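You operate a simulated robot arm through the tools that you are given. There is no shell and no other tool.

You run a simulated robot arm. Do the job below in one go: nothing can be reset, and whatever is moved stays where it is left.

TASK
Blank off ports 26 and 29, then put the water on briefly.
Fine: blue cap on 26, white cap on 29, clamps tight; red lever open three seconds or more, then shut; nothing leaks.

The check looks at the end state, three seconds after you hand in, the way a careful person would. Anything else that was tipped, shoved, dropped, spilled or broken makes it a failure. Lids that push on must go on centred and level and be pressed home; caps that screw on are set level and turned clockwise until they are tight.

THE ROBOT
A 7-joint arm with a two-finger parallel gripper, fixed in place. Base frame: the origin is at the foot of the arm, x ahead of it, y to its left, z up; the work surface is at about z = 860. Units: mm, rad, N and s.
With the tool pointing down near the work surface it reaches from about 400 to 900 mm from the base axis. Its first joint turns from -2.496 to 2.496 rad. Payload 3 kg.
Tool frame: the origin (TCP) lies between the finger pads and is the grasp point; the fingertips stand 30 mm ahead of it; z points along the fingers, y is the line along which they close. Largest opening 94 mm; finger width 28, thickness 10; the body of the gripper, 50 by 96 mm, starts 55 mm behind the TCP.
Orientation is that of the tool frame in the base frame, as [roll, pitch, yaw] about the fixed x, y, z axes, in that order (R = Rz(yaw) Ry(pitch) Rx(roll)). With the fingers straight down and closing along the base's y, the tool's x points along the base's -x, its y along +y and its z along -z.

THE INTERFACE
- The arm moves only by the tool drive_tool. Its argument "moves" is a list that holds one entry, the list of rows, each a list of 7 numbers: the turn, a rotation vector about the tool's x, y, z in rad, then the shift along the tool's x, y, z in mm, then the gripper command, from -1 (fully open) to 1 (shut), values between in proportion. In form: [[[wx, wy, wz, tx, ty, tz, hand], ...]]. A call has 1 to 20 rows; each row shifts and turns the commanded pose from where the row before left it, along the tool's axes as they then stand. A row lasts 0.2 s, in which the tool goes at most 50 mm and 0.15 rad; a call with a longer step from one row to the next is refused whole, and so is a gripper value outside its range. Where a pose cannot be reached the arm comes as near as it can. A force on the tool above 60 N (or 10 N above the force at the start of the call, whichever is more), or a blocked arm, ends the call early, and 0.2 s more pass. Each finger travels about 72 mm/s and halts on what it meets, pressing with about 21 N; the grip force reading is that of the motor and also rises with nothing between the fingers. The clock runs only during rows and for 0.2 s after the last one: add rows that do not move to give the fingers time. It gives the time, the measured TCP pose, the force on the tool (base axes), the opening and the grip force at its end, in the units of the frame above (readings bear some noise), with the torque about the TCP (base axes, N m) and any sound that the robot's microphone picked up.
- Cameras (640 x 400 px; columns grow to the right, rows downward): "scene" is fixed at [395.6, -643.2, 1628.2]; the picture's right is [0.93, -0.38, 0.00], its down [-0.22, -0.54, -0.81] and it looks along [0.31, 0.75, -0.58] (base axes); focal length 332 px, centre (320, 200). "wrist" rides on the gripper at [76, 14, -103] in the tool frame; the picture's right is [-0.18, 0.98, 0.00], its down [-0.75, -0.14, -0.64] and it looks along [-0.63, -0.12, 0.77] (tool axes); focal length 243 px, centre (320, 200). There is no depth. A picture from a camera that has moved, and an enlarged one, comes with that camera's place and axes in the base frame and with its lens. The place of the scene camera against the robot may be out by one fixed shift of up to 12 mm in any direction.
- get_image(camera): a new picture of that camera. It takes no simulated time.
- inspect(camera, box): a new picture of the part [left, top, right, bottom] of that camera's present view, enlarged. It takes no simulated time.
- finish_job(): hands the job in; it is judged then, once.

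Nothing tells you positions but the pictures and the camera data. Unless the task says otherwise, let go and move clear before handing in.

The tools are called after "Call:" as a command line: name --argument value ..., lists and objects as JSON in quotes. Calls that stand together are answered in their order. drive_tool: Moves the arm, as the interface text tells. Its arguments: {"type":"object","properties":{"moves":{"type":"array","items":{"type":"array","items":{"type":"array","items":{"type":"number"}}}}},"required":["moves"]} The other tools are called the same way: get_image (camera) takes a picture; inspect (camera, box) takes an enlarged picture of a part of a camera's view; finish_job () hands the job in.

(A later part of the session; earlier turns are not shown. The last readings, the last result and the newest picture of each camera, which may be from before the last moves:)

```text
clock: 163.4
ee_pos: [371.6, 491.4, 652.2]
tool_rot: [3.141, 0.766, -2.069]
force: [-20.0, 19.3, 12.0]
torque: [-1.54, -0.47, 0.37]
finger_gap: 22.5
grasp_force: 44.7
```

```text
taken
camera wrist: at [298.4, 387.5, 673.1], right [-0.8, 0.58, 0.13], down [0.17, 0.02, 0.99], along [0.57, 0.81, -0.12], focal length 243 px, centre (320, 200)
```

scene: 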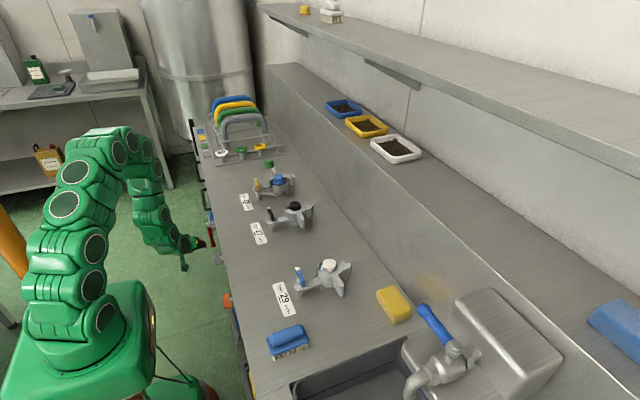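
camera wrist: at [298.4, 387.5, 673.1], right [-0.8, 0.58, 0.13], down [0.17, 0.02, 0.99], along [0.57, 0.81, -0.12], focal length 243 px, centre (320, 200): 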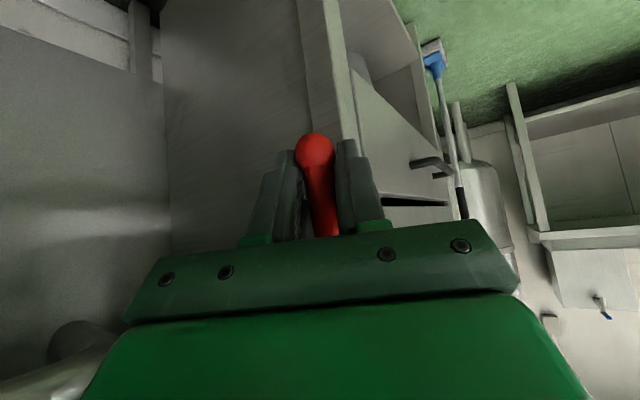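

The lever turns toward −y against steady friction, so that's the opening direction. I'll follow its arc.

Call:
drive_tool --moves '[[[0, 0, -0.06, 3.76, -3.46, -5.28, 1], [0, 0, -0.06, 3.49, -3.21, -5.63, 1], [0, 0, -0.05, 3.165, -2.97, -5.94, 1], [0, 0, -0.045, 2.786, -2.796, -6.21, 1], [0, 0, 0, 0, 0, 0, 1]]]'

Call:
get_image --camera "wrist"

Call:
inspect --camera "scene" --box '[170, 190, 250, 270]'

```text
clock: 164.6
ee_pos: [371.2, 460.0, 659.2]
tool_rot: [-2.941, 0.738, -1.773]
force: [-50.1, -2.4, -22.4]
torque: [-0.66, 1.11, 0.14]
finger_gap: 20.8
grasp_force: 45.2
```

```text
taken
camera wrist: at [311.6, 349.2, 679.7], right [-0.89, 0.46, -0.02], down [0.03, 0.11, 0.99], along [0.46, 0.88, -0.11], focal length 243 px, centre (320, 200)
```

wrist: 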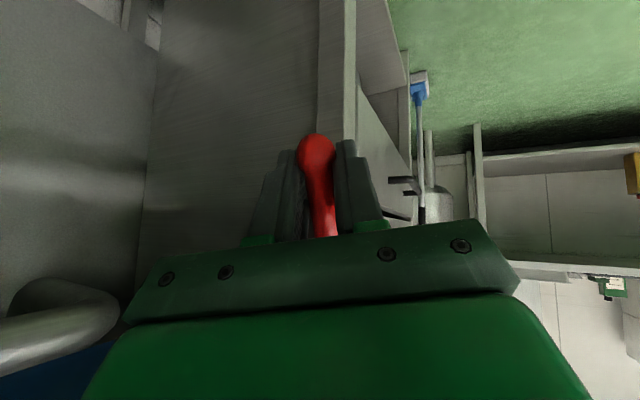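

```text
5.00 times, centred on (210, 230) of scene
camera zoom: at [395.6, -643.2, 1628.2], right [0.93, -0.38, 0.0], down [-0.22, -0.54, -0.81], along [0.31, 0.75, -0.58], focal length 1659 px, centre (870, 50)
```

zoom: 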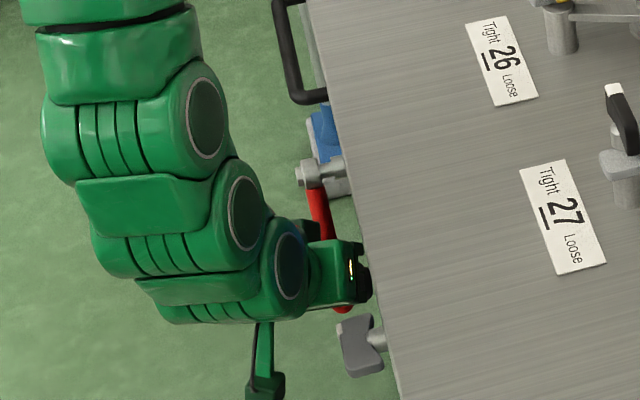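

Call:
drive_tool --moves '[[[0, 0, 0, 0.56, 1.47, -0.14, 1], [0, 0, 0, 0, 0, 0, 1]]]'

```text
clock: 165.2
ee_pos: [370.8, 461.6, 658.6]
tool_rot: [-2.941, 0.74, -1.778]
force: [-32.4, -18.3, -26.3]
torque: [0.35, 0.37, 0.29]
finger_gap: 20.7
grasp_force: 44.9
```

Call:
drive_tool --moves '[[[0, 0, 0, 1.3, 1.2, 0, 1], [0, 0, 0, 0, 0, 0, 1]]]'

```text
clock: 165.8
ee_pos: [370.8, 462.7, 658.4]
tool_rot: [-2.937, 0.745, -1.776]
force: [-17.3, -12.4, -15.8]
torque: [0.47, 0.24, 0.14]
finger_gap: 20.8
grasp_force: 45.1
```

Call:
drive_tool --moves '[[[0, 0, -0.03, 3.3, -2.5, -7.34, 1], [0, 0, -0.03, 2.75, -3.04, -7.6, 1], [0, 0, -0.03, 2.18, -2.96, -7.8, 1], [0, 0, -0.03, 1.61, -2.91, -7.98, 1], [0, 0, 0, 0, 0, 0, 1]]]'

Call:
inspect --camera "scene" --box '[170, 190, 250, 270]'

Call:
get_image --camera "wrist"

```text
clock: 166.6
ee_pos: [369.0, 446.2, 670.2]
tool_rot: [-2.885, 0.711, -1.673]
force: [-3.8, -1.4, -0.6]
torque: [0.29, 0.28, 0.03]
finger_gap: 20.9
grasp_force: 45.0
out of reach, approached as far as the arm can: row 3
stopped in row 3: the force on the tool passed its limit at 95 N (the readings are from after the stop); the commanded pose is now the measured one
```

```text
5.00 times, centred on (210, 230) of scene
camera zoom: at [395.6, -643.2, 1628.2], right [0.93, -0.38, 0.0], down [-0.22, -0.54, -0.81], along [0.31, 0.75, -0.58], focal length 1659 px, centre (870, 50)
```

zoom: 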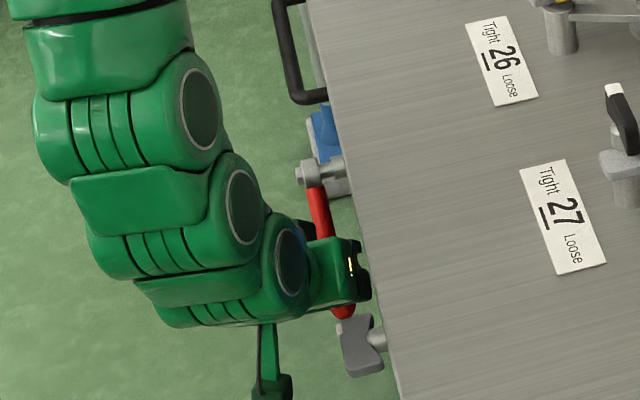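

```text
taken
camera wrist: at [316.8, 330.6, 692.5], right [-0.91, 0.4, -0.07], down [-0.01, 0.14, 0.99], along [0.4, 0.91, -0.13], focal length 243 px, centre (320, 200)
```

wrist: 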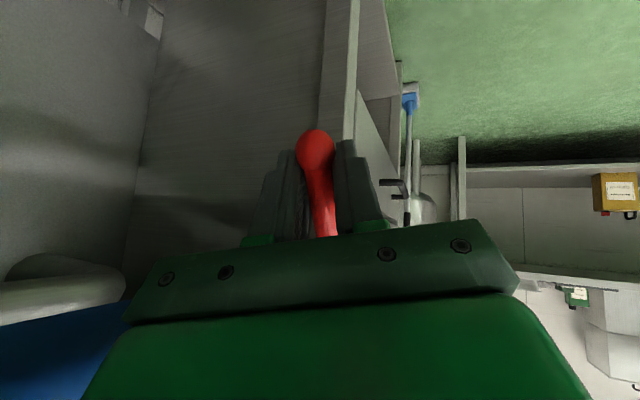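

The arm reached its limit at this tilt. I'll reduce the tilt while holding the lever, pivoting about the grip point, then go on.

Call:
drive_tool --moves '[[[0.0067, 0.0823, -0.0276, -1.64, 0.14, 0, 1], [0.0067, 0.0823, -0.0276, -1.64, 0.14, 0, 1], [0, 0, 0, 0, 0, 0, 1]]]'

Call:
get_image --camera "wrist"

```text
clock: 167.4
ee_pos: [370.7, 446.5, 671.5]
tool_rot: [-2.868, 0.533, -1.666]
force: [-1.3, -26.2, -8.4]
torque: [1.4, 0.91, -0.4]
finger_gap: 22.2
grasp_force: 44.7
```

```text
taken
camera wrist: at [317.3, 337.5, 713.7], right [-0.91, 0.38, -0.14], down [-0.01, 0.32, 0.95], along [0.41, 0.87, -0.29], focal length 243 px, centre (320, 200)
```

wrist: 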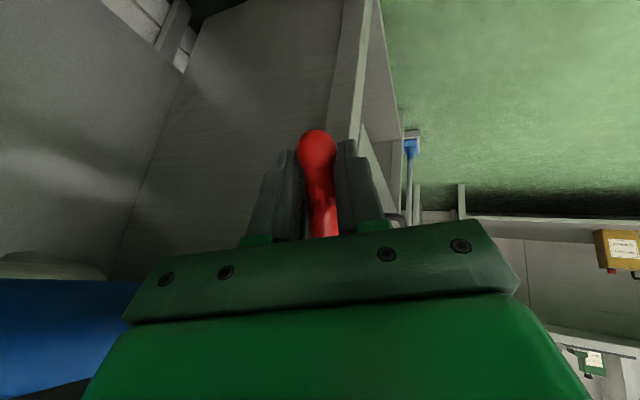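

Call:
drive_tool --moves '[[[0.002, 0.0233, -0.0078, 3.9, -2.97, -7.87, 1], [0.002, 0.0233, -0.0078, 2.4, -2.8, -7.76, 1], [0, 0, 0, 0, 0, 0, 1]]]'

Call:
get_image --camera "wrist"

```text
clock: 168.2
ee_pos: [370.6, 434.9, 684.1]
tool_rot: [-2.86, 0.492, -1.658]
force: [-0.4, 3.9, -8.4]
torque: [-0.8, 1.5, -0.7]
finger_gap: 21.0
grasp_force: 45.0
```

```text
taken
camera wrist: at [317.2, 327.9, 731.0], right [-0.91, 0.37, -0.16], down [-0.01, 0.36, 0.93], along [0.4, 0.86, -0.32], focal length 243 px, centre (320, 200)
```

wrist: 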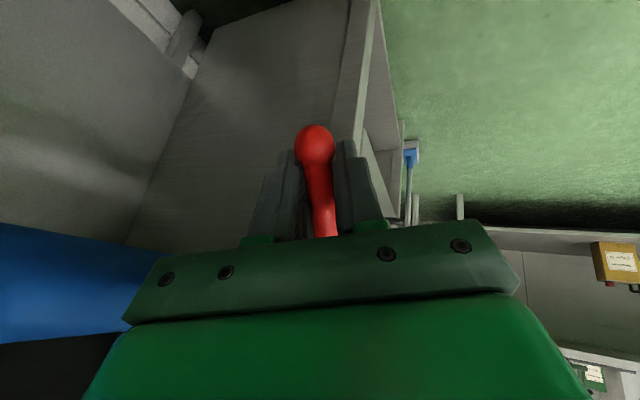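

Call:
drive_tool --moves '[[[0.002, 0.0233, -0.0078, 1.67, -2.78, -7.89, 1], [0.002, 0.0233, -0.0078, 0.97, -2.77, -8.04, 1], [0, 0, 0, 0, 0, 0, 1]]]'

Call:
get_image --camera "wrist"

Call:
inspect --camera "scene" --box '[170, 190, 250, 270]'

```text
clock: 169.0
ee_pos: [370.3, 425.5, 696.7]
tool_rot: [-2.853, 0.443, -1.654]
force: [-22.3, 15.5, 3.5]
torque: [-0.44, 0.62, -0.1]
finger_gap: 20.8
grasp_force: 45.3
```

```text
taken
camera wrist: at [317.1, 319.6, 749.7], right [-0.91, 0.36, -0.17], down [-0.01, 0.4, 0.91], along [0.4, 0.84, -0.36], focal length 243 px, centre (320, 200)
```

wrist: 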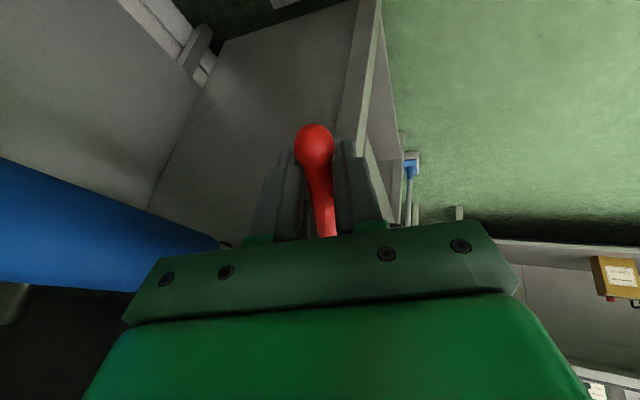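

```text
5.00 times, centred on (210, 230) of scene
camera zoom: at [395.6, -643.2, 1628.2], right [0.93, -0.38, 0.0], down [-0.22, -0.54, -0.81], along [0.31, 0.75, -0.58], focal length 1659 px, centre (870, 50)
```

zoom: 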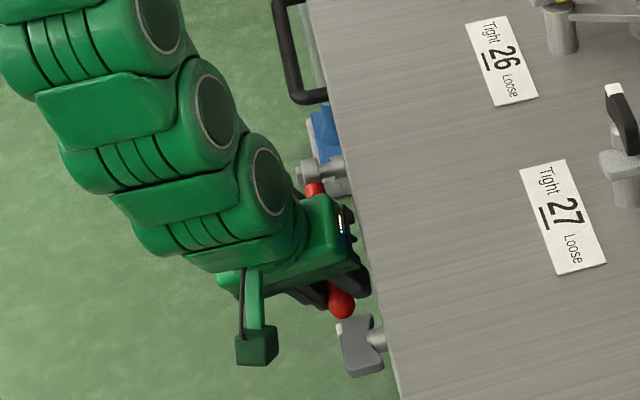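

Call:
drive_tool --moves '[[[0.0019, 0.0243, -0.0082, 0.86, -2.09, -7.89, 1], [0.0019, 0.0243, -0.0082, 0.15, -2.64, -7.8, 1], [0, 0, 0, 0, 0, 0, 1]]]'

Call:
get_image --camera "wrist"

```text
clock: 169.8
ee_pos: [370.9, 415.9, 710.9]
tool_rot: [-2.849, 0.388, -1.657]
force: [-8.7, 13.0, -2.5]
torque: [-0.64, 0.4, -0.19]
finger_gap: 20.5
grasp_force: 44.8
```

```text
taken
camera wrist: at [316.9, 314.6, 769.4], right [-0.91, 0.36, -0.19], down [-0.01, 0.45, 0.89], along [0.41, 0.82, -0.41], focal length 243 px, centre (320, 200)
```

wrist: 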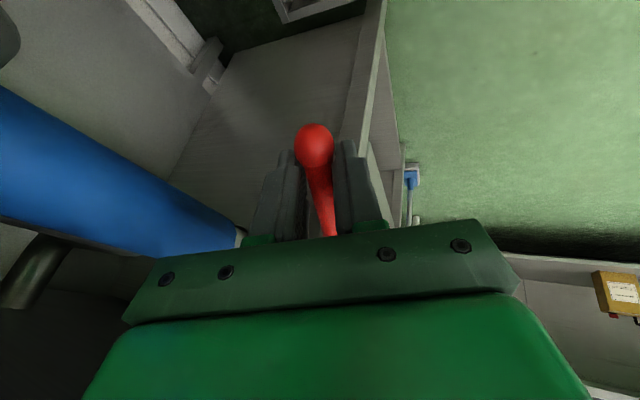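

Call:
drive_tool --moves '[[[0.0019, 0.0243, -0.0082, -0.5, -2.6, -7.84, 1], [0.0019, 0.0243, -0.0082, -1.18, -2.54, -7.83, 1], [0, 0, 0, 0, 0, 0, 1]]]'

Call:
get_image --camera "wrist"

Call:
inspect --camera "scene" --box '[170, 190, 250, 270]'

```text
clock: 170.6
ee_pos: [370.1, 410.5, 725.8]
tool_rot: [-2.846, 0.335, -1.655]
force: [-9.6, -6.1, -7.2]
torque: [-0.41, 0.36, -0.07]
finger_gap: 20.2
grasp_force: 45.0
```

```text
taken
camera wrist: at [316.9, 312.5, 790.3], right [-0.91, 0.35, -0.21], down [-0.01, 0.5, 0.87], along [0.4, 0.79, -0.45], focal length 243 px, centre (320, 200)
```

wrist: 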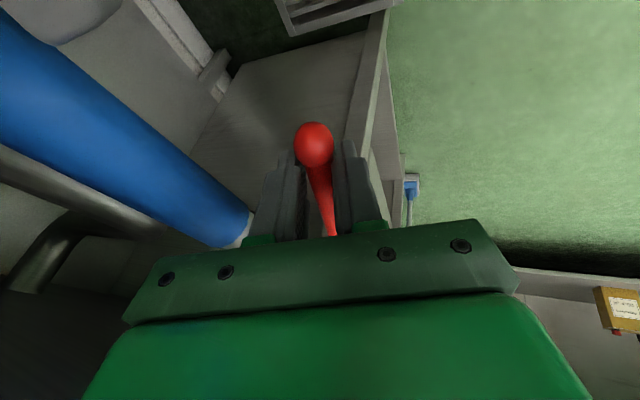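

```text
5.00 times, centred on (210, 230) of scene
camera zoom: at [395.6, -643.2, 1628.2], right [0.93, -0.38, 0.0], down [-0.22, -0.54, -0.81], along [0.31, 0.75, -0.58], focal length 1659 px, centre (870, 50)
```

zoom: 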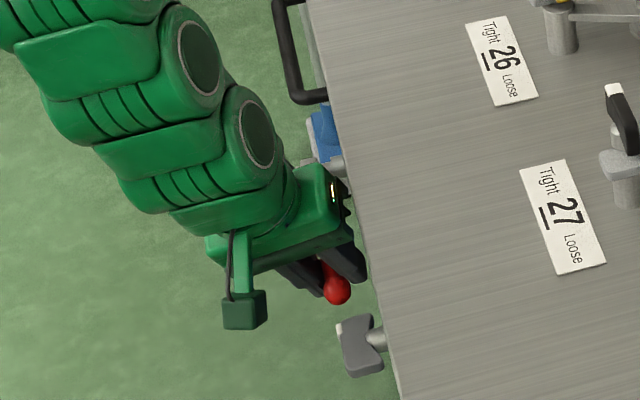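

Call:
drive_tool --moves '[[[0.0018, 0.0213, -0.0071, -0.89, -2.24, -7.85, 1], [0.0018, 0.0213, -0.0071, -1.56, -2.46, -7.74, 1], [0, 0, 0, 0, 0, 0, 1]]]'

Call:
drive_tool --moves '[[[0.0018, 0.0213, -0.0071, -2.21, -2.37, -7.64, 1], [0, 0, 0, 0, 0, 0, 1]]]'

Call:
get_image --camera "wrist"

Call:
inspect --camera "scene" --box '[170, 190, 250, 270]'

```text
clock: 171.4
ee_pos: [369.8, 408.1, 742.7]
tool_rot: [-2.841, 0.292, -1.654]
force: [11.6, 7.3, -16.0]
torque: [-1.33, -0.14, 1.01]
finger_gap: 20.7
grasp_force: 44.9
```

```text
clock: 172.0
ee_pos: [368.0, 408.8, 752.3]
tool_rot: [-2.838, 0.27, -1.651]
force: [10.4, 3.7, -15.2]
torque: [-1.39, -0.13, 1.01]
finger_gap: 21.0
grasp_force: 44.7
```

```text
taken
camera wrist: at [315.7, 314.2, 821.9], right [-0.91, 0.33, -0.23], down [-0.01, 0.56, 0.83], along [0.4, 0.76, -0.5], focal length 243 px, centre (320, 200)
```

wrist: 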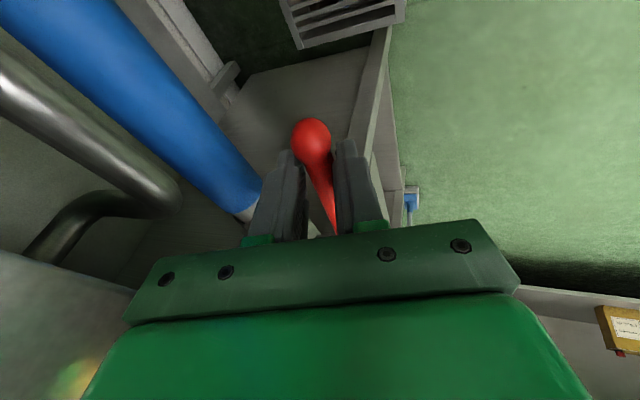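

```text
5.00 times, centred on (210, 230) of scene
camera zoom: at [395.6, -643.2, 1628.2], right [0.93, -0.38, 0.0], down [-0.22, -0.54, -0.81], along [0.31, 0.75, -0.58], focal length 1659 px, centre (870, 50)
```

zoom: 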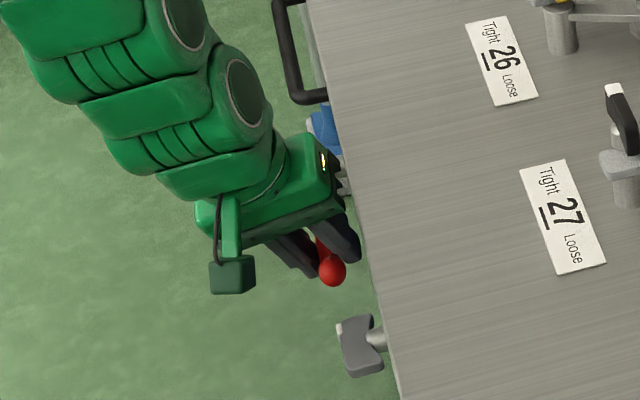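

Call:
drive_tool --moves '[[[0, 0, 0, -2.0, -1.7, -5.5, 1], [0, 0, 0, 0, 0, 0, 1]]]'

Call:
inspect --camera "scene" --box '[250, 150, 390, 310]'

Call:
get_image --camera "scene"

```text
clock: 172.6
ee_pos: [368.8, 407.5, 758.2]
tool_rot: [-2.84, 0.266, -1.652]
force: [-16.4, -3.4, -17.1]
torque: [-1.59, 0.4, 1.09]
finger_gap: 21.3
grasp_force: 45.1
```

```text
2.50 times, centred on (320, 230) of scene
camera zoom: at [395.6, -643.2, 1628.2], right [0.93, -0.38, 0.0], down [-0.22, -0.54, -0.81], along [0.31, 0.75, -0.58], focal length 829 px, centre (320, 125)
```

zoom: 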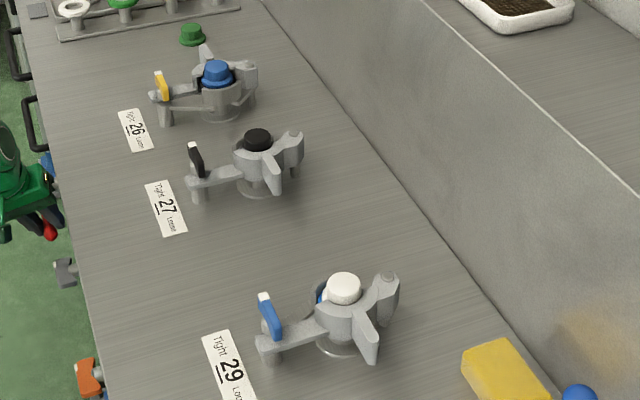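

```text
taken
```

scene: 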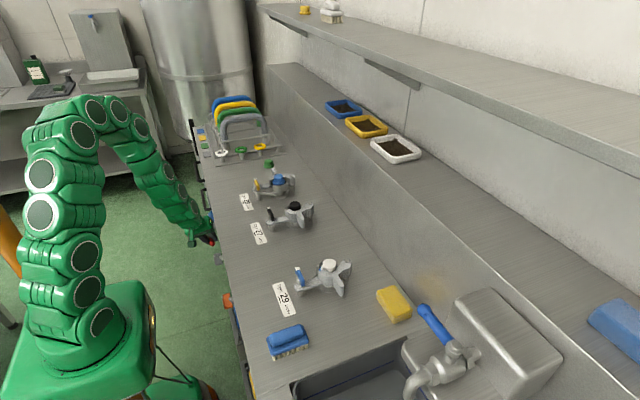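

Call:
drive_tool --moves '[[[0, 0, 0, -1.2, -0.8, -2.8, 1], [0, 0, 0, 0, 0, 0, 1], [0, 0, 0, 0, 0, 0, 1]]]'

Call:
get_image --camera "wrist"

Call:
inspect --camera "scene" --box '[180, 190, 240, 250]'

```text
clock: 173.4
ee_pos: [368.2, 408.0, 760.9]
tool_rot: [-2.839, 0.268, -1.651]
force: [-38.6, -19.8, -17.9]
torque: [-2.03, 0.89, 1.33]
finger_gap: 21.1
grasp_force: 45.0
```

```text
taken
camera wrist: at [315.4, 314.6, 830.9], right [-0.91, 0.33, -0.23], down [-0.01, 0.56, 0.83], along [0.4, 0.76, -0.51], focal length 243 px, centre (320, 200)
```

wrist: 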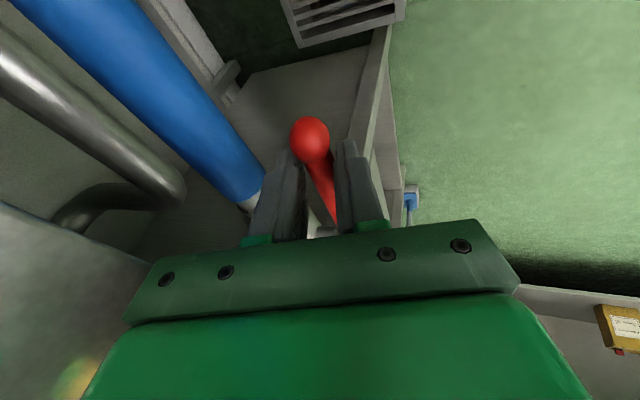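

```text
6.67 times, centred on (210, 220) of scene
camera zoom: at [395.6, -643.2, 1628.2], right [0.93, -0.38, 0.0], down [-0.22, -0.54, -0.81], along [0.31, 0.75, -0.58], focal length 2212 px, centre (1053, 67)
```

zoom: 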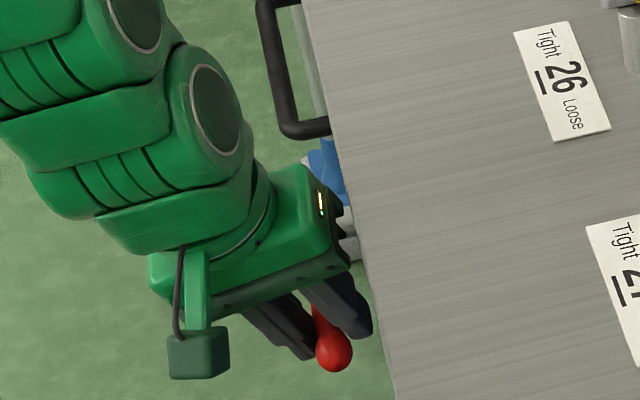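

The lever is now parallel to the pipe, so the valve is open. I'll ease the side load and hold for about four seconds while I check the ports.

Call:
drive_tool --moves '[[[0, 0, 0, 0.3, 1.0, 0.5, 1], [0, 0, 0, 0, 0, 0, 1], [0, 0, 0, 0, 0, 0, 1], [0, 0, 0, 0, 0, 0, 1], [0, 0, 0, 0, 0, 0, 1], [0, 0, 0, 0, 0, 0, 1], [0, 0, 0, 0, 0, 0, 1], [0, 0, 0, 0, 0, 0, 1], [0, 0, 0, 0, 0, 0, 1], [0, 0, 0, 0, 0, 0, 1], [0, 0, 0, 0, 0, 0, 1], [0, 0, 0, 0, 0, 0, 1], [0, 0, 0, 0, 0, 0, 1], [0, 0, 0, 0, 0, 0, 1], [0, 0, 0, 0, 0, 0, 1], [0, 0, 0, 0, 0, 0, 1], [0, 0, 0, 0, 0, 0, 1], [0, 0, 0, 0, 0, 0, 1], [0, 0, 0, 0, 0, 0, 1], [0, 0, 0, 0, 0, 0, 1]]]'

Call:
inspect --camera "scene" --box '[240, 150, 340, 230]'

Call:
inspect --camera "scene" --box '[270, 240, 390, 340]'

Call:
get_image --camera "wrist"

```text
clock: 177.6
ee_pos: [367.3, 409.5, 758.1]
tool_rot: [-2.839, 0.27, -1.651]
force: [-0.6, -10.7, -7.2]
torque: [-0.76, 0.41, 1.62]
finger_gap: 20.9
grasp_force: 44.9
```

```text
5.00 times, centred on (290, 190) of scene
camera zoom: at [395.6, -643.2, 1628.2], right [0.93, -0.38, 0.0], down [-0.22, -0.54, -0.81], along [0.31, 0.75, -0.58], focal length 1659 px, centre (470, 250)
```

zoom: 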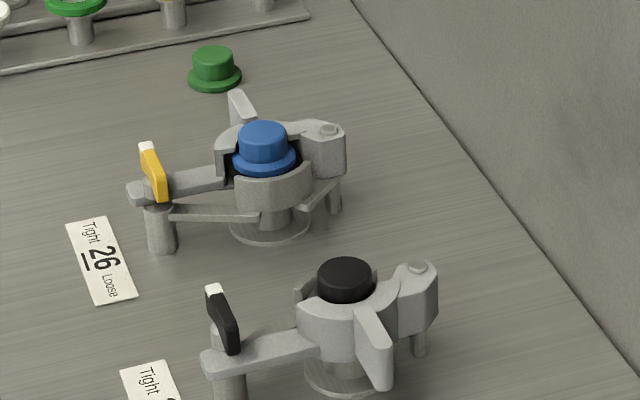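

```text
4.00 times, centred on (330, 290) of scene
camera zoom: at [395.6, -643.2, 1628.2], right [0.93, -0.38, 0.0], down [-0.22, -0.54, -0.81], along [0.31, 0.75, -0.58], focal length 1327 px, centre (280, -160)
```

zoom: 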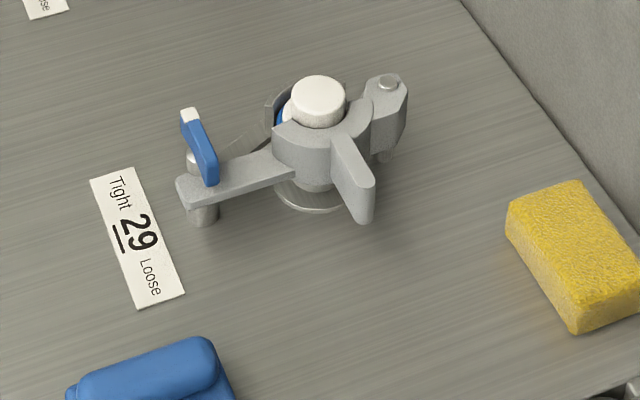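

```text
taken
camera wrist: at [314.9, 315.4, 830.2], right [-0.91, 0.33, -0.23], down [-0.01, 0.55, 0.83], along [0.4, 0.76, -0.5], focal length 243 px, centre (320, 200)
```

wrist: 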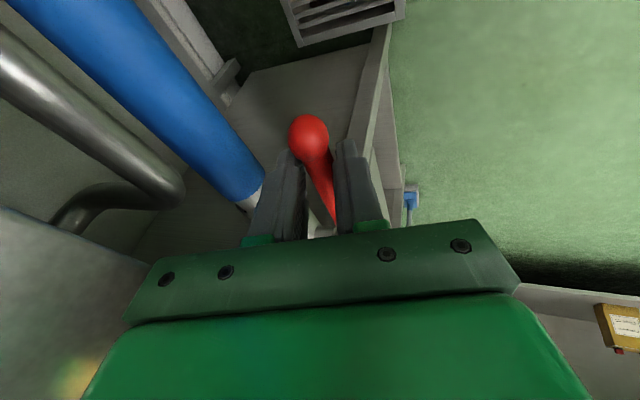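

No leaks are visible. I'll push gently on to the valve's stop to be sure it's fully open, then hold again.

Call:
drive_tool --moves '[[[0, 0, 0, -0.67, -0.72, -2.3, 1], [0, 0, 0, -0.67, -0.72, -2.3, 1], [0, 0, 0, 0, 0, 0, 1]]]'

Call:
drive_tool --moves '[[[0, 0, 0, -0.67, -0.72, -2.3, 1], [0, 0, 0, 0, 0, 0, 1]]]'

Call:
get_image --camera "wrist"

```text
clock: 178.4
ee_pos: [367.8, 409.3, 764.2]
tool_rot: [-2.841, 0.271, -1.648]
force: [-41.6, 10.7, -26.3]
torque: [-0.77, 1.25, 1.65]
finger_gap: 21.2
grasp_force: 44.8
```

```text
clock: 178.7
ee_pos: [367.0, 409.7, 765.7]
tool_rot: [-2.841, 0.269, -1.648]
force: [5.9, 9.9, -19.3]
torque: [-0.15, 0.34, 1.57]
finger_gap: 20.9
grasp_force: 45.2
stopped in row 1: the force on the tool passed its limit at 69 N (the readings are from after the stop); the commanded pose is now the measured one
```

```text
taken
camera wrist: at [315.0, 315.8, 835.2], right [-0.92, 0.33, -0.23], down [-0.01, 0.55, 0.83], along [0.4, 0.77, -0.5], focal length 243 px, centre (320, 200)
```

wrist: 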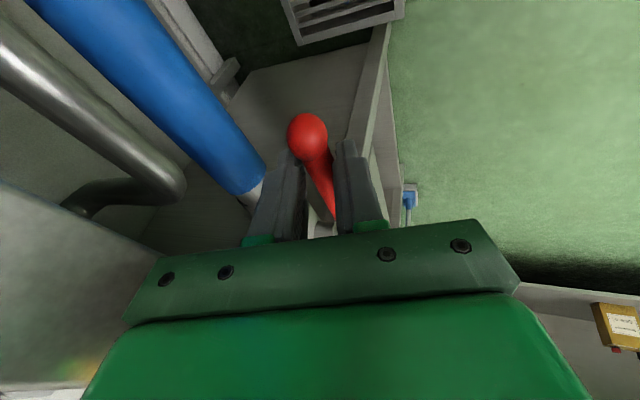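

That's the stop. I'll hold it fully open for another four seconds.

Call:
drive_tool --moves '[[[0, 0, 0, 0, 0, 0, 1], [0, 0, 0, 0, 0, 0, 1], [0, 0, 0, 0, 0, 0, 1], [0, 0, 0, 0, 0, 0, 1], [0, 0, 0, 0, 0, 0, 1], [0, 0, 0, 0, 0, 0, 1], [0, 0, 0, 0, 0, 0, 1], [0, 0, 0, 0, 0, 0, 1], [0, 0, 0, 0, 0, 0, 1], [0, 0, 0, 0, 0, 0, 1], [0, 0, 0, 0, 0, 0, 1], [0, 0, 0, 0, 0, 0, 1], [0, 0, 0, 0, 0, 0, 1], [0, 0, 0, 0, 0, 0, 1], [0, 0, 0, 0, 0, 0, 1], [0, 0, 0, 0, 0, 0, 1], [0, 0, 0, 0, 0, 0, 1], [0, 0, 0, 0, 0, 0, 1], [0, 0, 0, 0, 0, 0, 1], [0, 0, 0, 0, 0, 0, 1]]]'

Call:
inspect --camera "scene" --box '[240, 150, 340, 230]'

Call:
inspect --camera "scene" --box '[270, 240, 390, 340]'

```text
clock: 182.9
ee_pos: [367.1, 410.5, 764.3]
tool_rot: [-2.84, 0.269, -1.648]
force: [-16.2, 16.7, -19.7]
torque: [-0.52, 0.67, 1.75]
finger_gap: 20.8
grasp_force: 44.5
```

```text
5.00 times, centred on (290, 190) of scene
camera zoom: at [395.6, -643.2, 1628.2], right [0.93, -0.38, 0.0], down [-0.22, -0.54, -0.81], along [0.31, 0.75, -0.58], focal length 1659 px, centre (470, 250)
```

zoom: 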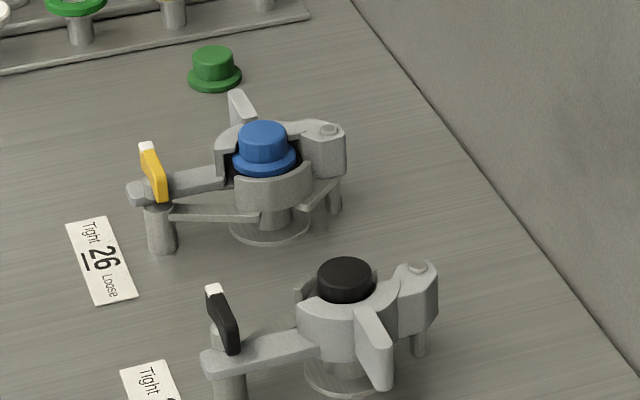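

```text
4.00 times, centred on (330, 290) of scene
camera zoom: at [395.6, -643.2, 1628.2], right [0.93, -0.38, 0.0], down [-0.22, -0.54, -0.81], along [0.31, 0.75, -0.58], focal length 1327 px, centre (280, -160)
```

zoom: 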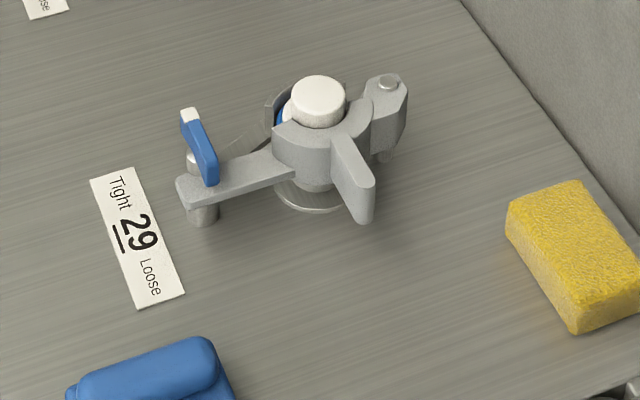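

Still no leaks. Now I'll close the valve by following the arc back.

Call:
drive_tool --moves '[[[-0.0012, -0.0135, 0.0045, 3.19, 1.84, 6.87, 1], [-0.0012, -0.0135, 0.0045, 2.8, 1.9, 6.96, 1], [0, 0, 0, 0, 0, 0, 1]]]'

Call:
drive_tool --moves '[[[-0.0012, -0.0135, 0.0045, 1.84, 2.06, 7.19, 1], [-0.0012, -0.0135, 0.0045, 1.08, 2.19, 7.37, 1], [0, 0, 0, 0, 0, 0, 1]]]'

Call:
get_image --camera "wrist"

```text
clock: 183.7
ee_pos: [367.7, 411.5, 749.7]
tool_rot: [-2.842, 0.304, -1.645]
force: [-2.2, 4.0, 2.4]
torque: [0.21, 0.11, 1.64]
finger_gap: 19.1
grasp_force: 44.9
stopped in row 3: the force on the tool passed its limit at 62 N (the readings are from after the stop); the commanded pose is now the measured one
```

```text
clock: 184.5
ee_pos: [367.5, 415.1, 735.1]
tool_rot: [-2.843, 0.333, -1.645]
force: [-48.5, 17.9, 15.4]
torque: [1.22, 0.73, 2.05]
finger_gap: 16.8
grasp_force: 45.4
```

```text
taken
camera wrist: at [315.4, 315.7, 799.7], right [-0.92, 0.34, -0.21], down [-0.02, 0.5, 0.87], along [0.4, 0.8, -0.45], focal length 243 px, centre (320, 200)
```

wrist: 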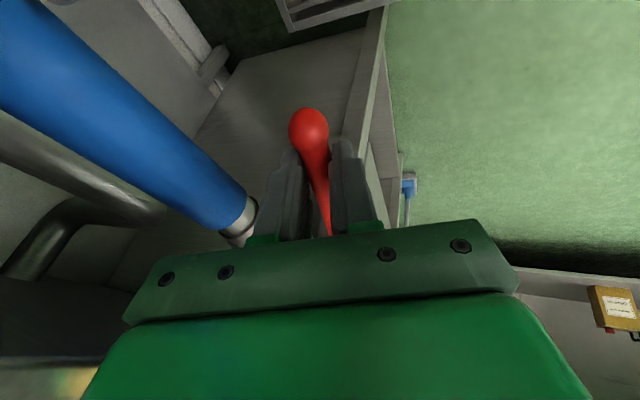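

Call:
drive_tool --moves '[[[-0.002, -0.0255, 0.0085, 0.88, 3.6, 7.2, 1], [-0.002, -0.0255, 0.0085, 0.16, 2.52, 7.58, 1], [0, 0, 0, 0, 0, 0, 1]]]'

Call:
get_image --camera "wrist"

```text
clock: 185.3
ee_pos: [366.5, 417.4, 721.1]
tool_rot: [-2.845, 0.39, -1.648]
force: [6.6, 40.0, 19.1]
torque: [0.73, -0.47, 1.53]
finger_gap: 16.0
grasp_force: 44.8
```

```text
taken
camera wrist: at [315.4, 316.7, 778.9], right [-0.92, 0.35, -0.19], down [-0.02, 0.45, 0.89], along [0.4, 0.82, -0.41], focal length 243 px, centre (320, 200)
```

wrist: 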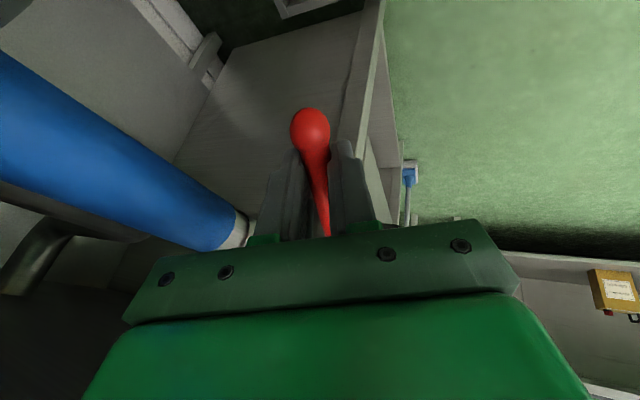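

Call:
drive_tool --moves '[[[-0.002, -0.0255, 0.0085, -1.36, 2.78, 8.04, 1], [-0.002, -0.0255, 0.0085, -1.1, 2.63, 7.64, 1], [0, 0, 0, 0, 0, 0, 1]]]'

Call:
get_image --camera "wrist"

```text
clock: 186.2
ee_pos: [368.7, 427.0, 706.0]
tool_rot: [-2.85, 0.444, -1.652]
force: [3.4, -1.2, -6.4]
torque: [-0.43, -0.12, 0.56]
finger_gap: 15.2
grasp_force: 45.1
stopped in row 3: the force on the tool passed its limit at 62 N (the readings are from after the stop); the commanded pose is now the measured one
```

```text
taken
camera wrist: at [315.4, 321.6, 758.8], right [-0.92, 0.36, -0.18], down [-0.02, 0.4, 0.92], along [0.4, 0.84, -0.36], focal length 243 px, centre (320, 200)
```

wrist: 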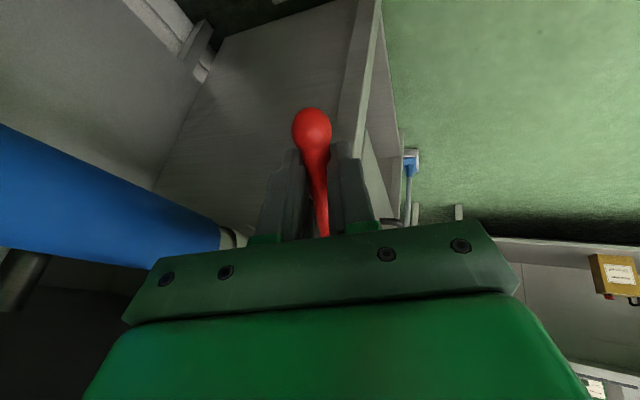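

Call:
drive_tool --moves '[[[0, 0, 0, -1.27, 2.53, 7.22, 1], [0, 0, 0, -1.88, 2.53, 7.09, 1], [0, 0, 0, 0, 0, 0, 1]]]'

Call:
get_image --camera "wrist"

```text
clock: 187.0
ee_pos: [368.0, 437.0, 695.4]
tool_rot: [-2.85, 0.449, -1.655]
force: [5.8, 4.3, 40.5]
torque: [2.45, 0.1, -0.71]
finger_gap: 16.8
grasp_force: 45.1
```

```text
taken
camera wrist: at [315.6, 332.3, 747.0], right [-0.91, 0.36, -0.18], down [-0.02, 0.4, 0.92], along [0.4, 0.84, -0.36], focal length 243 px, centre (320, 200)
```

wrist: 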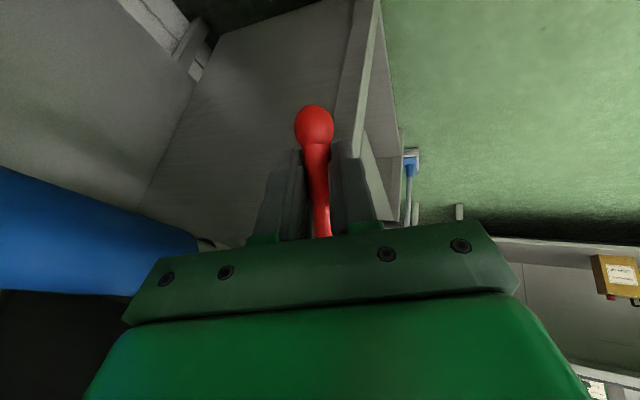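

Call:
drive_tool --moves '[[[0, 0, 0, -3.0, 2.26, 6.02, 1], [0, 0, 0, -3.17, 2.48, 6.64, 1], [0, 0, 0, 0, 0, 0, 1]]]'

Call:
get_image --camera "wrist"

```text
clock: 187.6
ee_pos: [367.3, 447.1, 682.9]
tool_rot: [-2.851, 0.443, -1.65]
force: [-12.9, -10.4, 16.1]
torque: [1.43, 1.08, -0.42]
finger_gap: 22.0
grasp_force: 45.1
stopped in row 3: the force on the tool passed its limit at 61 N (the readings are from after the stop); the commanded pose is now the measured one
```

```text
taken
camera wrist: at [314.1, 342.2, 737.1], right [-0.92, 0.36, -0.17], down [-0.02, 0.4, 0.92], along [0.4, 0.84, -0.36], focal length 243 px, centre (320, 200)
```

wrist: 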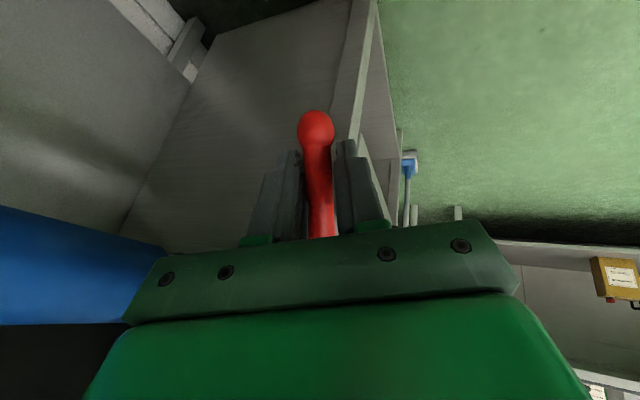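

Call:
drive_tool --moves '[[[-0.0027, -0.0354, 0.048, -3.2, 2.38, 6.31, 1], [-0.0027, -0.0354, 0.048, -3.41, 2.47, 6.14, 1], [0, 0, 0, 0, 0, 0, 1]]]'

Call:
get_image --camera "wrist"

```text
clock: 188.4
ee_pos: [366.7, 459.2, 676.6]
tool_rot: [-2.897, 0.536, -1.733]
force: [-11.3, -7.5, 24.3]
torque: [1.66, 1.07, -0.34]
finger_gap: 21.6
grasp_force: 44.9
```

```text
taken
camera wrist: at [308.5, 353.4, 719.0], right [-0.9, 0.43, -0.11], down [0.03, 0.31, 0.95], along [0.44, 0.85, -0.29], focal length 243 px, centre (320, 200)
```

wrist: 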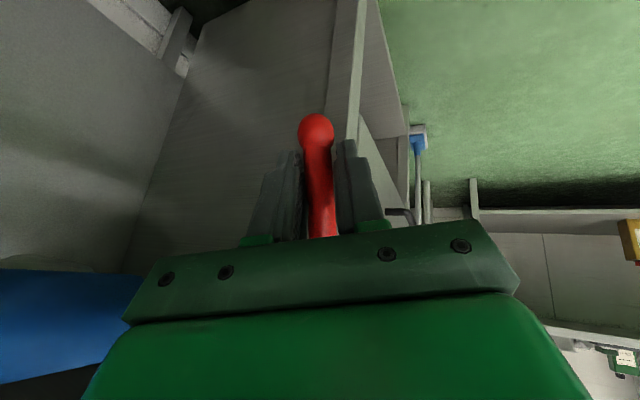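

Call:
drive_tool --moves '[[[-0.0052, -0.0352, 0.048, -3.9, 2.4, 5.38, 1], [-0.0052, -0.0352, 0.048, -3.79, 2.67, 5.75, 1], [0, 0, 0, 0, 0, 0, 1]]]'

Call:
get_image --camera "wrist"

Call:
inspect --camera "scene" --box '[170, 190, 250, 270]'

```text
clock: 189.2
ee_pos: [364.5, 471.6, 668.1]
tool_rot: [-2.96, 0.625, -1.827]
force: [-26.4, -7.5, 25.5]
torque: [1.41, 1.16, 0.01]
finger_gap: 20.6
grasp_force: 44.9
```

```text
taken
camera wrist: at [303.0, 365.7, 703.5], right [-0.87, 0.49, -0.04], down [0.08, 0.21, 0.97], along [0.48, 0.85, -0.23], focal length 243 px, centre (320, 200)
```

wrist: 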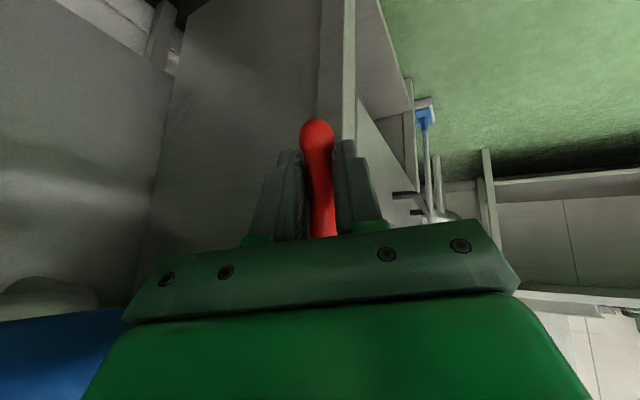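

```text
5.00 times, centred on (210, 230) of scene
camera zoom: at [395.6, -643.2, 1628.2], right [0.93, -0.38, 0.0], down [-0.22, -0.54, -0.81], along [0.31, 0.75, -0.58], focal length 1659 px, centre (870, 50)
```

zoom: 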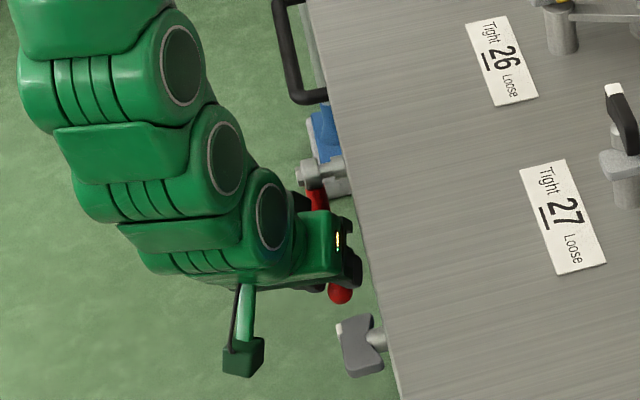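

Call:
drive_tool --moves '[[[-0.0077, -0.0347, 0.048, -4.65, 3.16, 4.59, 1], [-0.0077, -0.0347, 0.048, -4.66, 2.9, 4.83, 1], [0, 0, 0, 0, 0, 0, 1]]]'

Call:
get_image --camera "wrist"

```text
clock: 190.0
ee_pos: [365.8, 485.2, 665.0]
tool_rot: [-3.043, 0.706, -1.94]
force: [-15.0, -26.1, -18.5]
torque: [1.44, 1.05, -0.25]
finger_gap: 20.2
grasp_force: 45.2
```

```text
taken
camera wrist: at [297.7, 379.6, 692.6], right [-0.84, 0.54, 0.05], down [0.13, 0.11, 0.99], along [0.53, 0.83, -0.16], focal length 243 px, centre (320, 200)
```

wrist: 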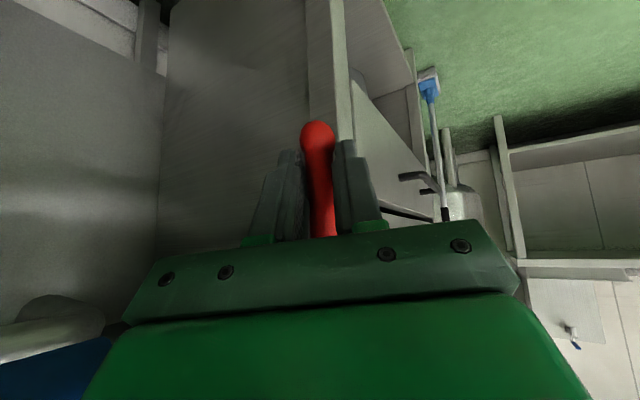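

Call:
drive_tool --moves '[[[-0.0055, -0.0181, 0.036, -4.42, 2.74, 3.91, 1], [0, 0, 0.02, -3.7, 2.5, 3.5, 1], [0, 0, 0, 0, 0, 0, 1]]]'

Call:
get_image --camera "wrist"

Call:
inspect --camera "scene" --box '[170, 190, 250, 270]'

```text
clock: 190.5
ee_pos: [366.1, 490.7, 664.3]
tool_rot: [-3.077, 0.722, -1.981]
force: [-10.8, -21.2, 23.0]
torque: [0.44, 1.51, 0.15]
finger_gap: 19.5
grasp_force: 44.6
stopped in row 2: the force on the tool passed its limit at 79 N (the readings are from after the stop); the commanded pose is now the measured one
```

```text
taken
camera wrist: at [295.7, 385.6, 691.2], right [-0.83, 0.56, 0.07], down [0.15, 0.09, 0.99], along [0.54, 0.83, -0.15], focal length 243 px, centre (320, 200)
```

wrist: 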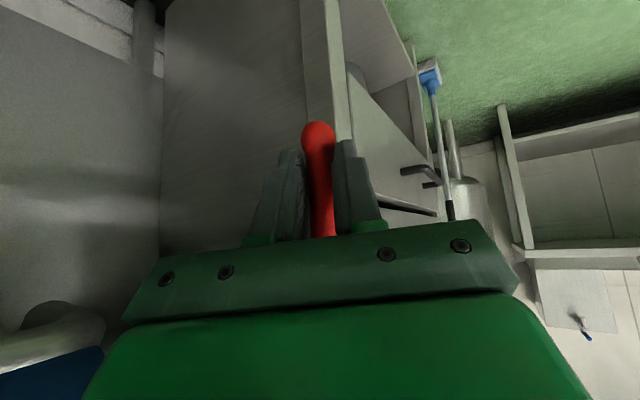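

```text
5.00 times, centred on (210, 230) of scene
camera zoom: at [395.6, -643.2, 1628.2], right [0.93, -0.38, 0.0], down [-0.22, -0.54, -0.81], along [0.31, 0.75, -0.58], focal length 1659 px, centre (870, 50)
```

zoom: 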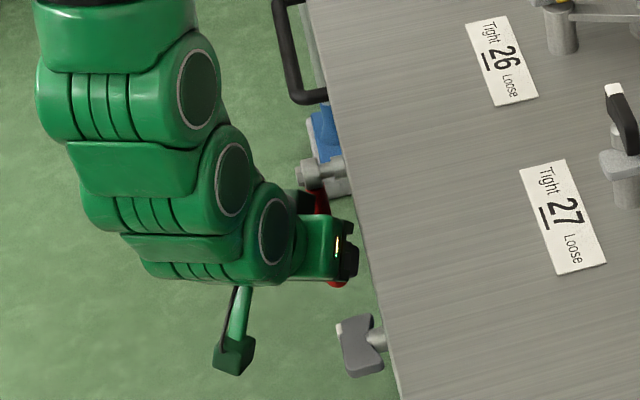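

Call:
drive_tool --moves '[[[0, 0, 0, -1.4, 0.9, 1.2, 1], [0, 0, 0, 0, 0, 0, 1]]]'

Call:
drive_tool --moves '[[[0, 0, 0, -1.0, 0.7, 0.9, 1], [0, 0, 0, 0, 0, 0, 1]]]'

Call:
get_image --camera "wrist"

```text
clock: 190.9
ee_pos: [366.1, 490.9, 664.9]
tool_rot: [-3.079, 0.72, -1.986]
force: [-12.7, -21.5, 24.9]
torque: [1.08, 1.55, 0.0]
finger_gap: 19.8
grasp_force: 45.0
stopped in row 1: the force on the tool passed its limit at 71 N (the readings are from after the stop); the commanded pose is now the measured one
```

```text
clock: 191.3
ee_pos: [365.9, 490.6, 665.2]
tool_rot: [-3.079, 0.716, -1.987]
force: [-13.2, -20.1, 22.5]
torque: [1.11, 1.44, 0.0]
finger_gap: 19.6
grasp_force: 44.8
stopped in row 2: the force on the tool passed its limit at 63 N (the readings are from after the stop); the commanded pose is now the measured one
```

```text
taken
camera wrist: at [295.3, 386.1, 691.7], right [-0.82, 0.56, 0.07], down [0.15, 0.09, 0.98], along [0.55, 0.82, -0.16], focal length 243 px, centre (320, 200)
```

wrist: 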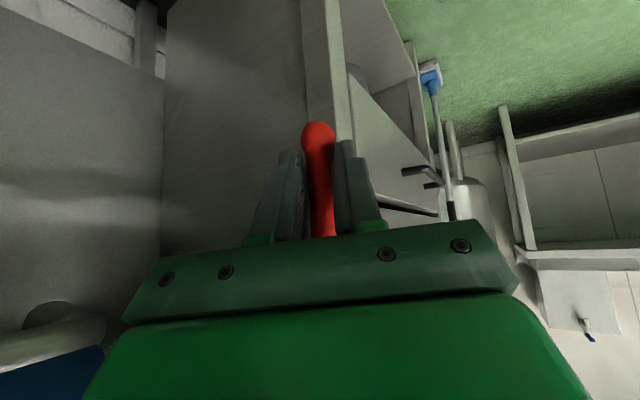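

The valve is hard against its closed stop with the lever hanging down again. I'll release and back out the way I came in.

Call:
drive_tool --moves '[[[0, 0, 0, 0, 0, 0, 0.5], [0, 0, 0, 0, 0, 0, 0.3], [0, 0, 0, 0, 0, 0, 0], [0, 0, 0, 0, 0, 0, -0.19], [0, 0, 0, 0, 0, 0, -0.19]]]'

Call:
get_image --camera "wrist"

Call:
inspect --camera "scene" --box '[170, 190, 250, 270]'

```text
clock: 192.5
ee_pos: [365.9, 491.0, 665.0]
tool_rot: [-3.077, 0.718, -1.988]
force: [0.4, 0.0, -0.4]
torque: [0.03, 0.02, -0.01]
finger_gap: 55.9
grasp_force: 0.1
```

```text
taken
camera wrist: at [295.4, 386.5, 691.3], right [-0.82, 0.56, 0.07], down [0.15, 0.09, 0.99], along [0.55, 0.82, -0.16], focal length 243 px, centre (320, 200)
```

wrist: 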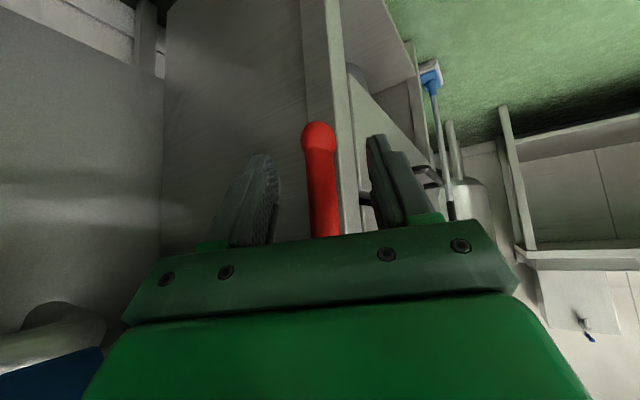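

```text
5.00 times, centred on (210, 230) of scene
camera zoom: at [395.6, -643.2, 1628.2], right [0.93, -0.38, 0.0], down [-0.22, -0.54, -0.81], along [0.31, 0.75, -0.58], focal length 1659 px, centre (870, 50)
```

zoom: 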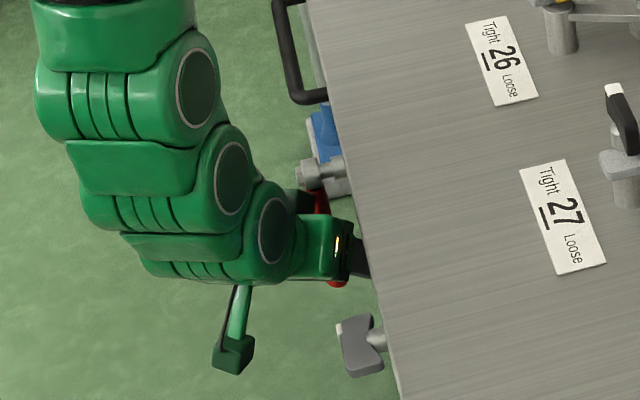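

Call:
drive_tool --moves '[[[0, 0, 0, 16.6, -1.5, 11.5, -0.19], [0, 0, 0, 16.6, -1.5, 11.5, -0.19], [0, 0, 0, 16.6, -1.5, 11.5, -0.19], [0, 0, 0, 16.6, -1.5, 11.5, -0.19], [0, 0, 0, 0, 0, 0, -0.19]]]'

Call:
get_image --camera "wrist"

Call:
inspect --camera "scene" --box '[170, 190, 250, 270]'

```text
clock: 193.7
ee_pos: [365.2, 468.9, 586.6]
tool_rot: [-3.076, 0.716, -1.988]
force: [-1.1, 0.0, -0.1]
torque: [-0.03, 0.0, -0.01]
finger_gap: 55.8
grasp_force: 0.1
```

```text
taken
camera wrist: at [295.2, 364.5, 613.7], right [-0.82, 0.56, 0.07], down [0.15, 0.09, 0.99], along [0.55, 0.82, -0.16], focal length 243 px, centre (320, 200)
```

wrist: 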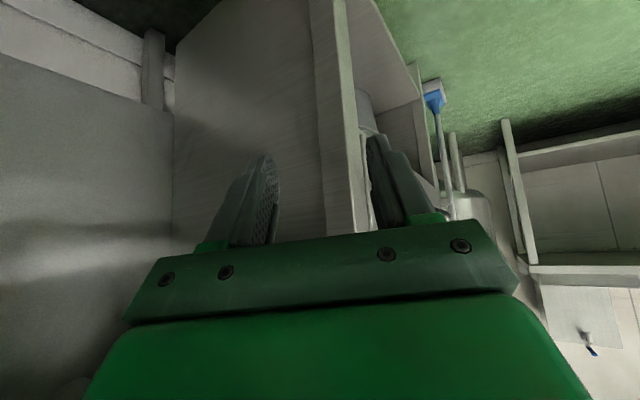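

```text
5.00 times, centred on (210, 230) of scene
camera zoom: at [395.6, -643.2, 1628.2], right [0.93, -0.38, 0.0], down [-0.22, -0.54, -0.81], along [0.31, 0.75, -0.58], focal length 1659 px, centre (870, 50)
```

zoom: 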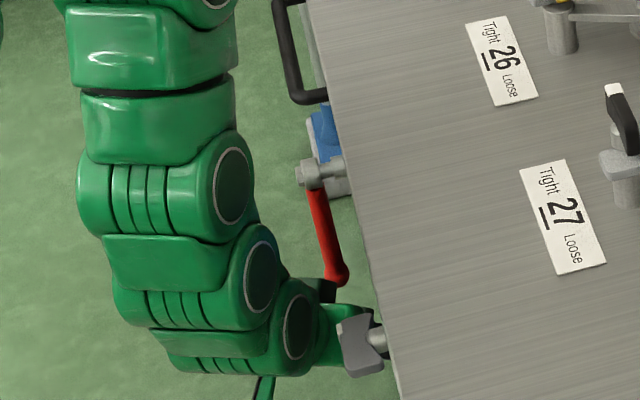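

Call:
drive_tool --moves '[[[0, 0, 0, 7.6, 22.4, -8.1, -0.19], [0, 0, 0, 7.6, 22.4, -8.1, -0.19], [0, 0, 0, 7.6, 22.4, -8.1, 0.2], [0, 0, 0, 0, 0, 0, 0.5]]]'

Call:
inspect --camera "scene" --box '[150, 190, 250, 280]'

Call:
get_image --camera "wrist"

```text
clock: 194.7
ee_pos: [291.1, 470.1, 584.9]
tool_rot: [-3.078, 0.718, -1.987]
force: [0.3, -0.8, 0.3]
torque: [0.02, 0.02, 0.0]
finger_gap: 23.5
grasp_force: 0.1
```

```text
4.44 times, centred on (200, 235) of scene
camera zoom: at [395.6, -643.2, 1628.2], right [0.93, -0.38, 0.0], down [-0.22, -0.54, -0.81], along [0.31, 0.75, -0.58], focal length 1474 px, centre (853, 44)
```

zoom: 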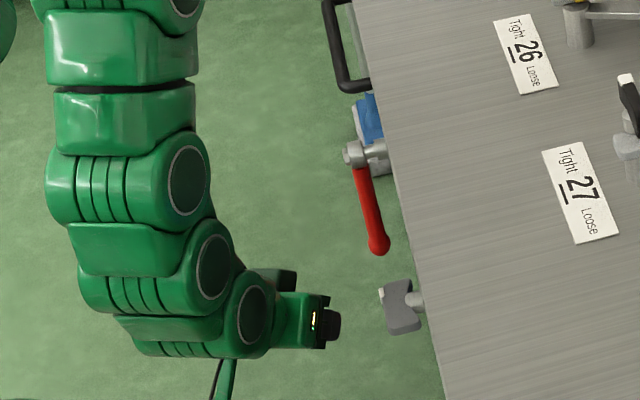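

```text
taken
camera wrist: at [220.9, 365.6, 612.7], right [-0.82, 0.56, 0.07], down [0.15, 0.09, 0.99], along [0.55, 0.82, -0.16], focal length 243 px, centre (320, 200)
```

wrist: 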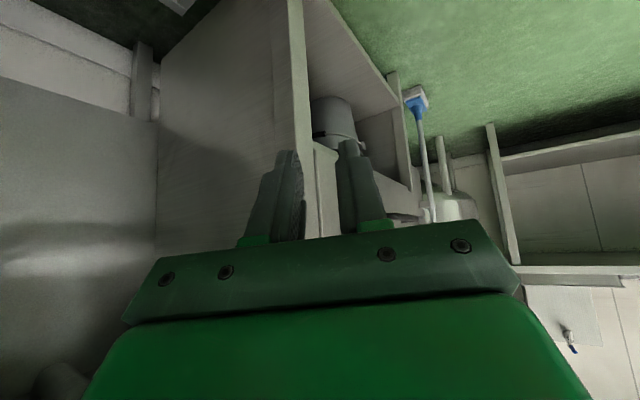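

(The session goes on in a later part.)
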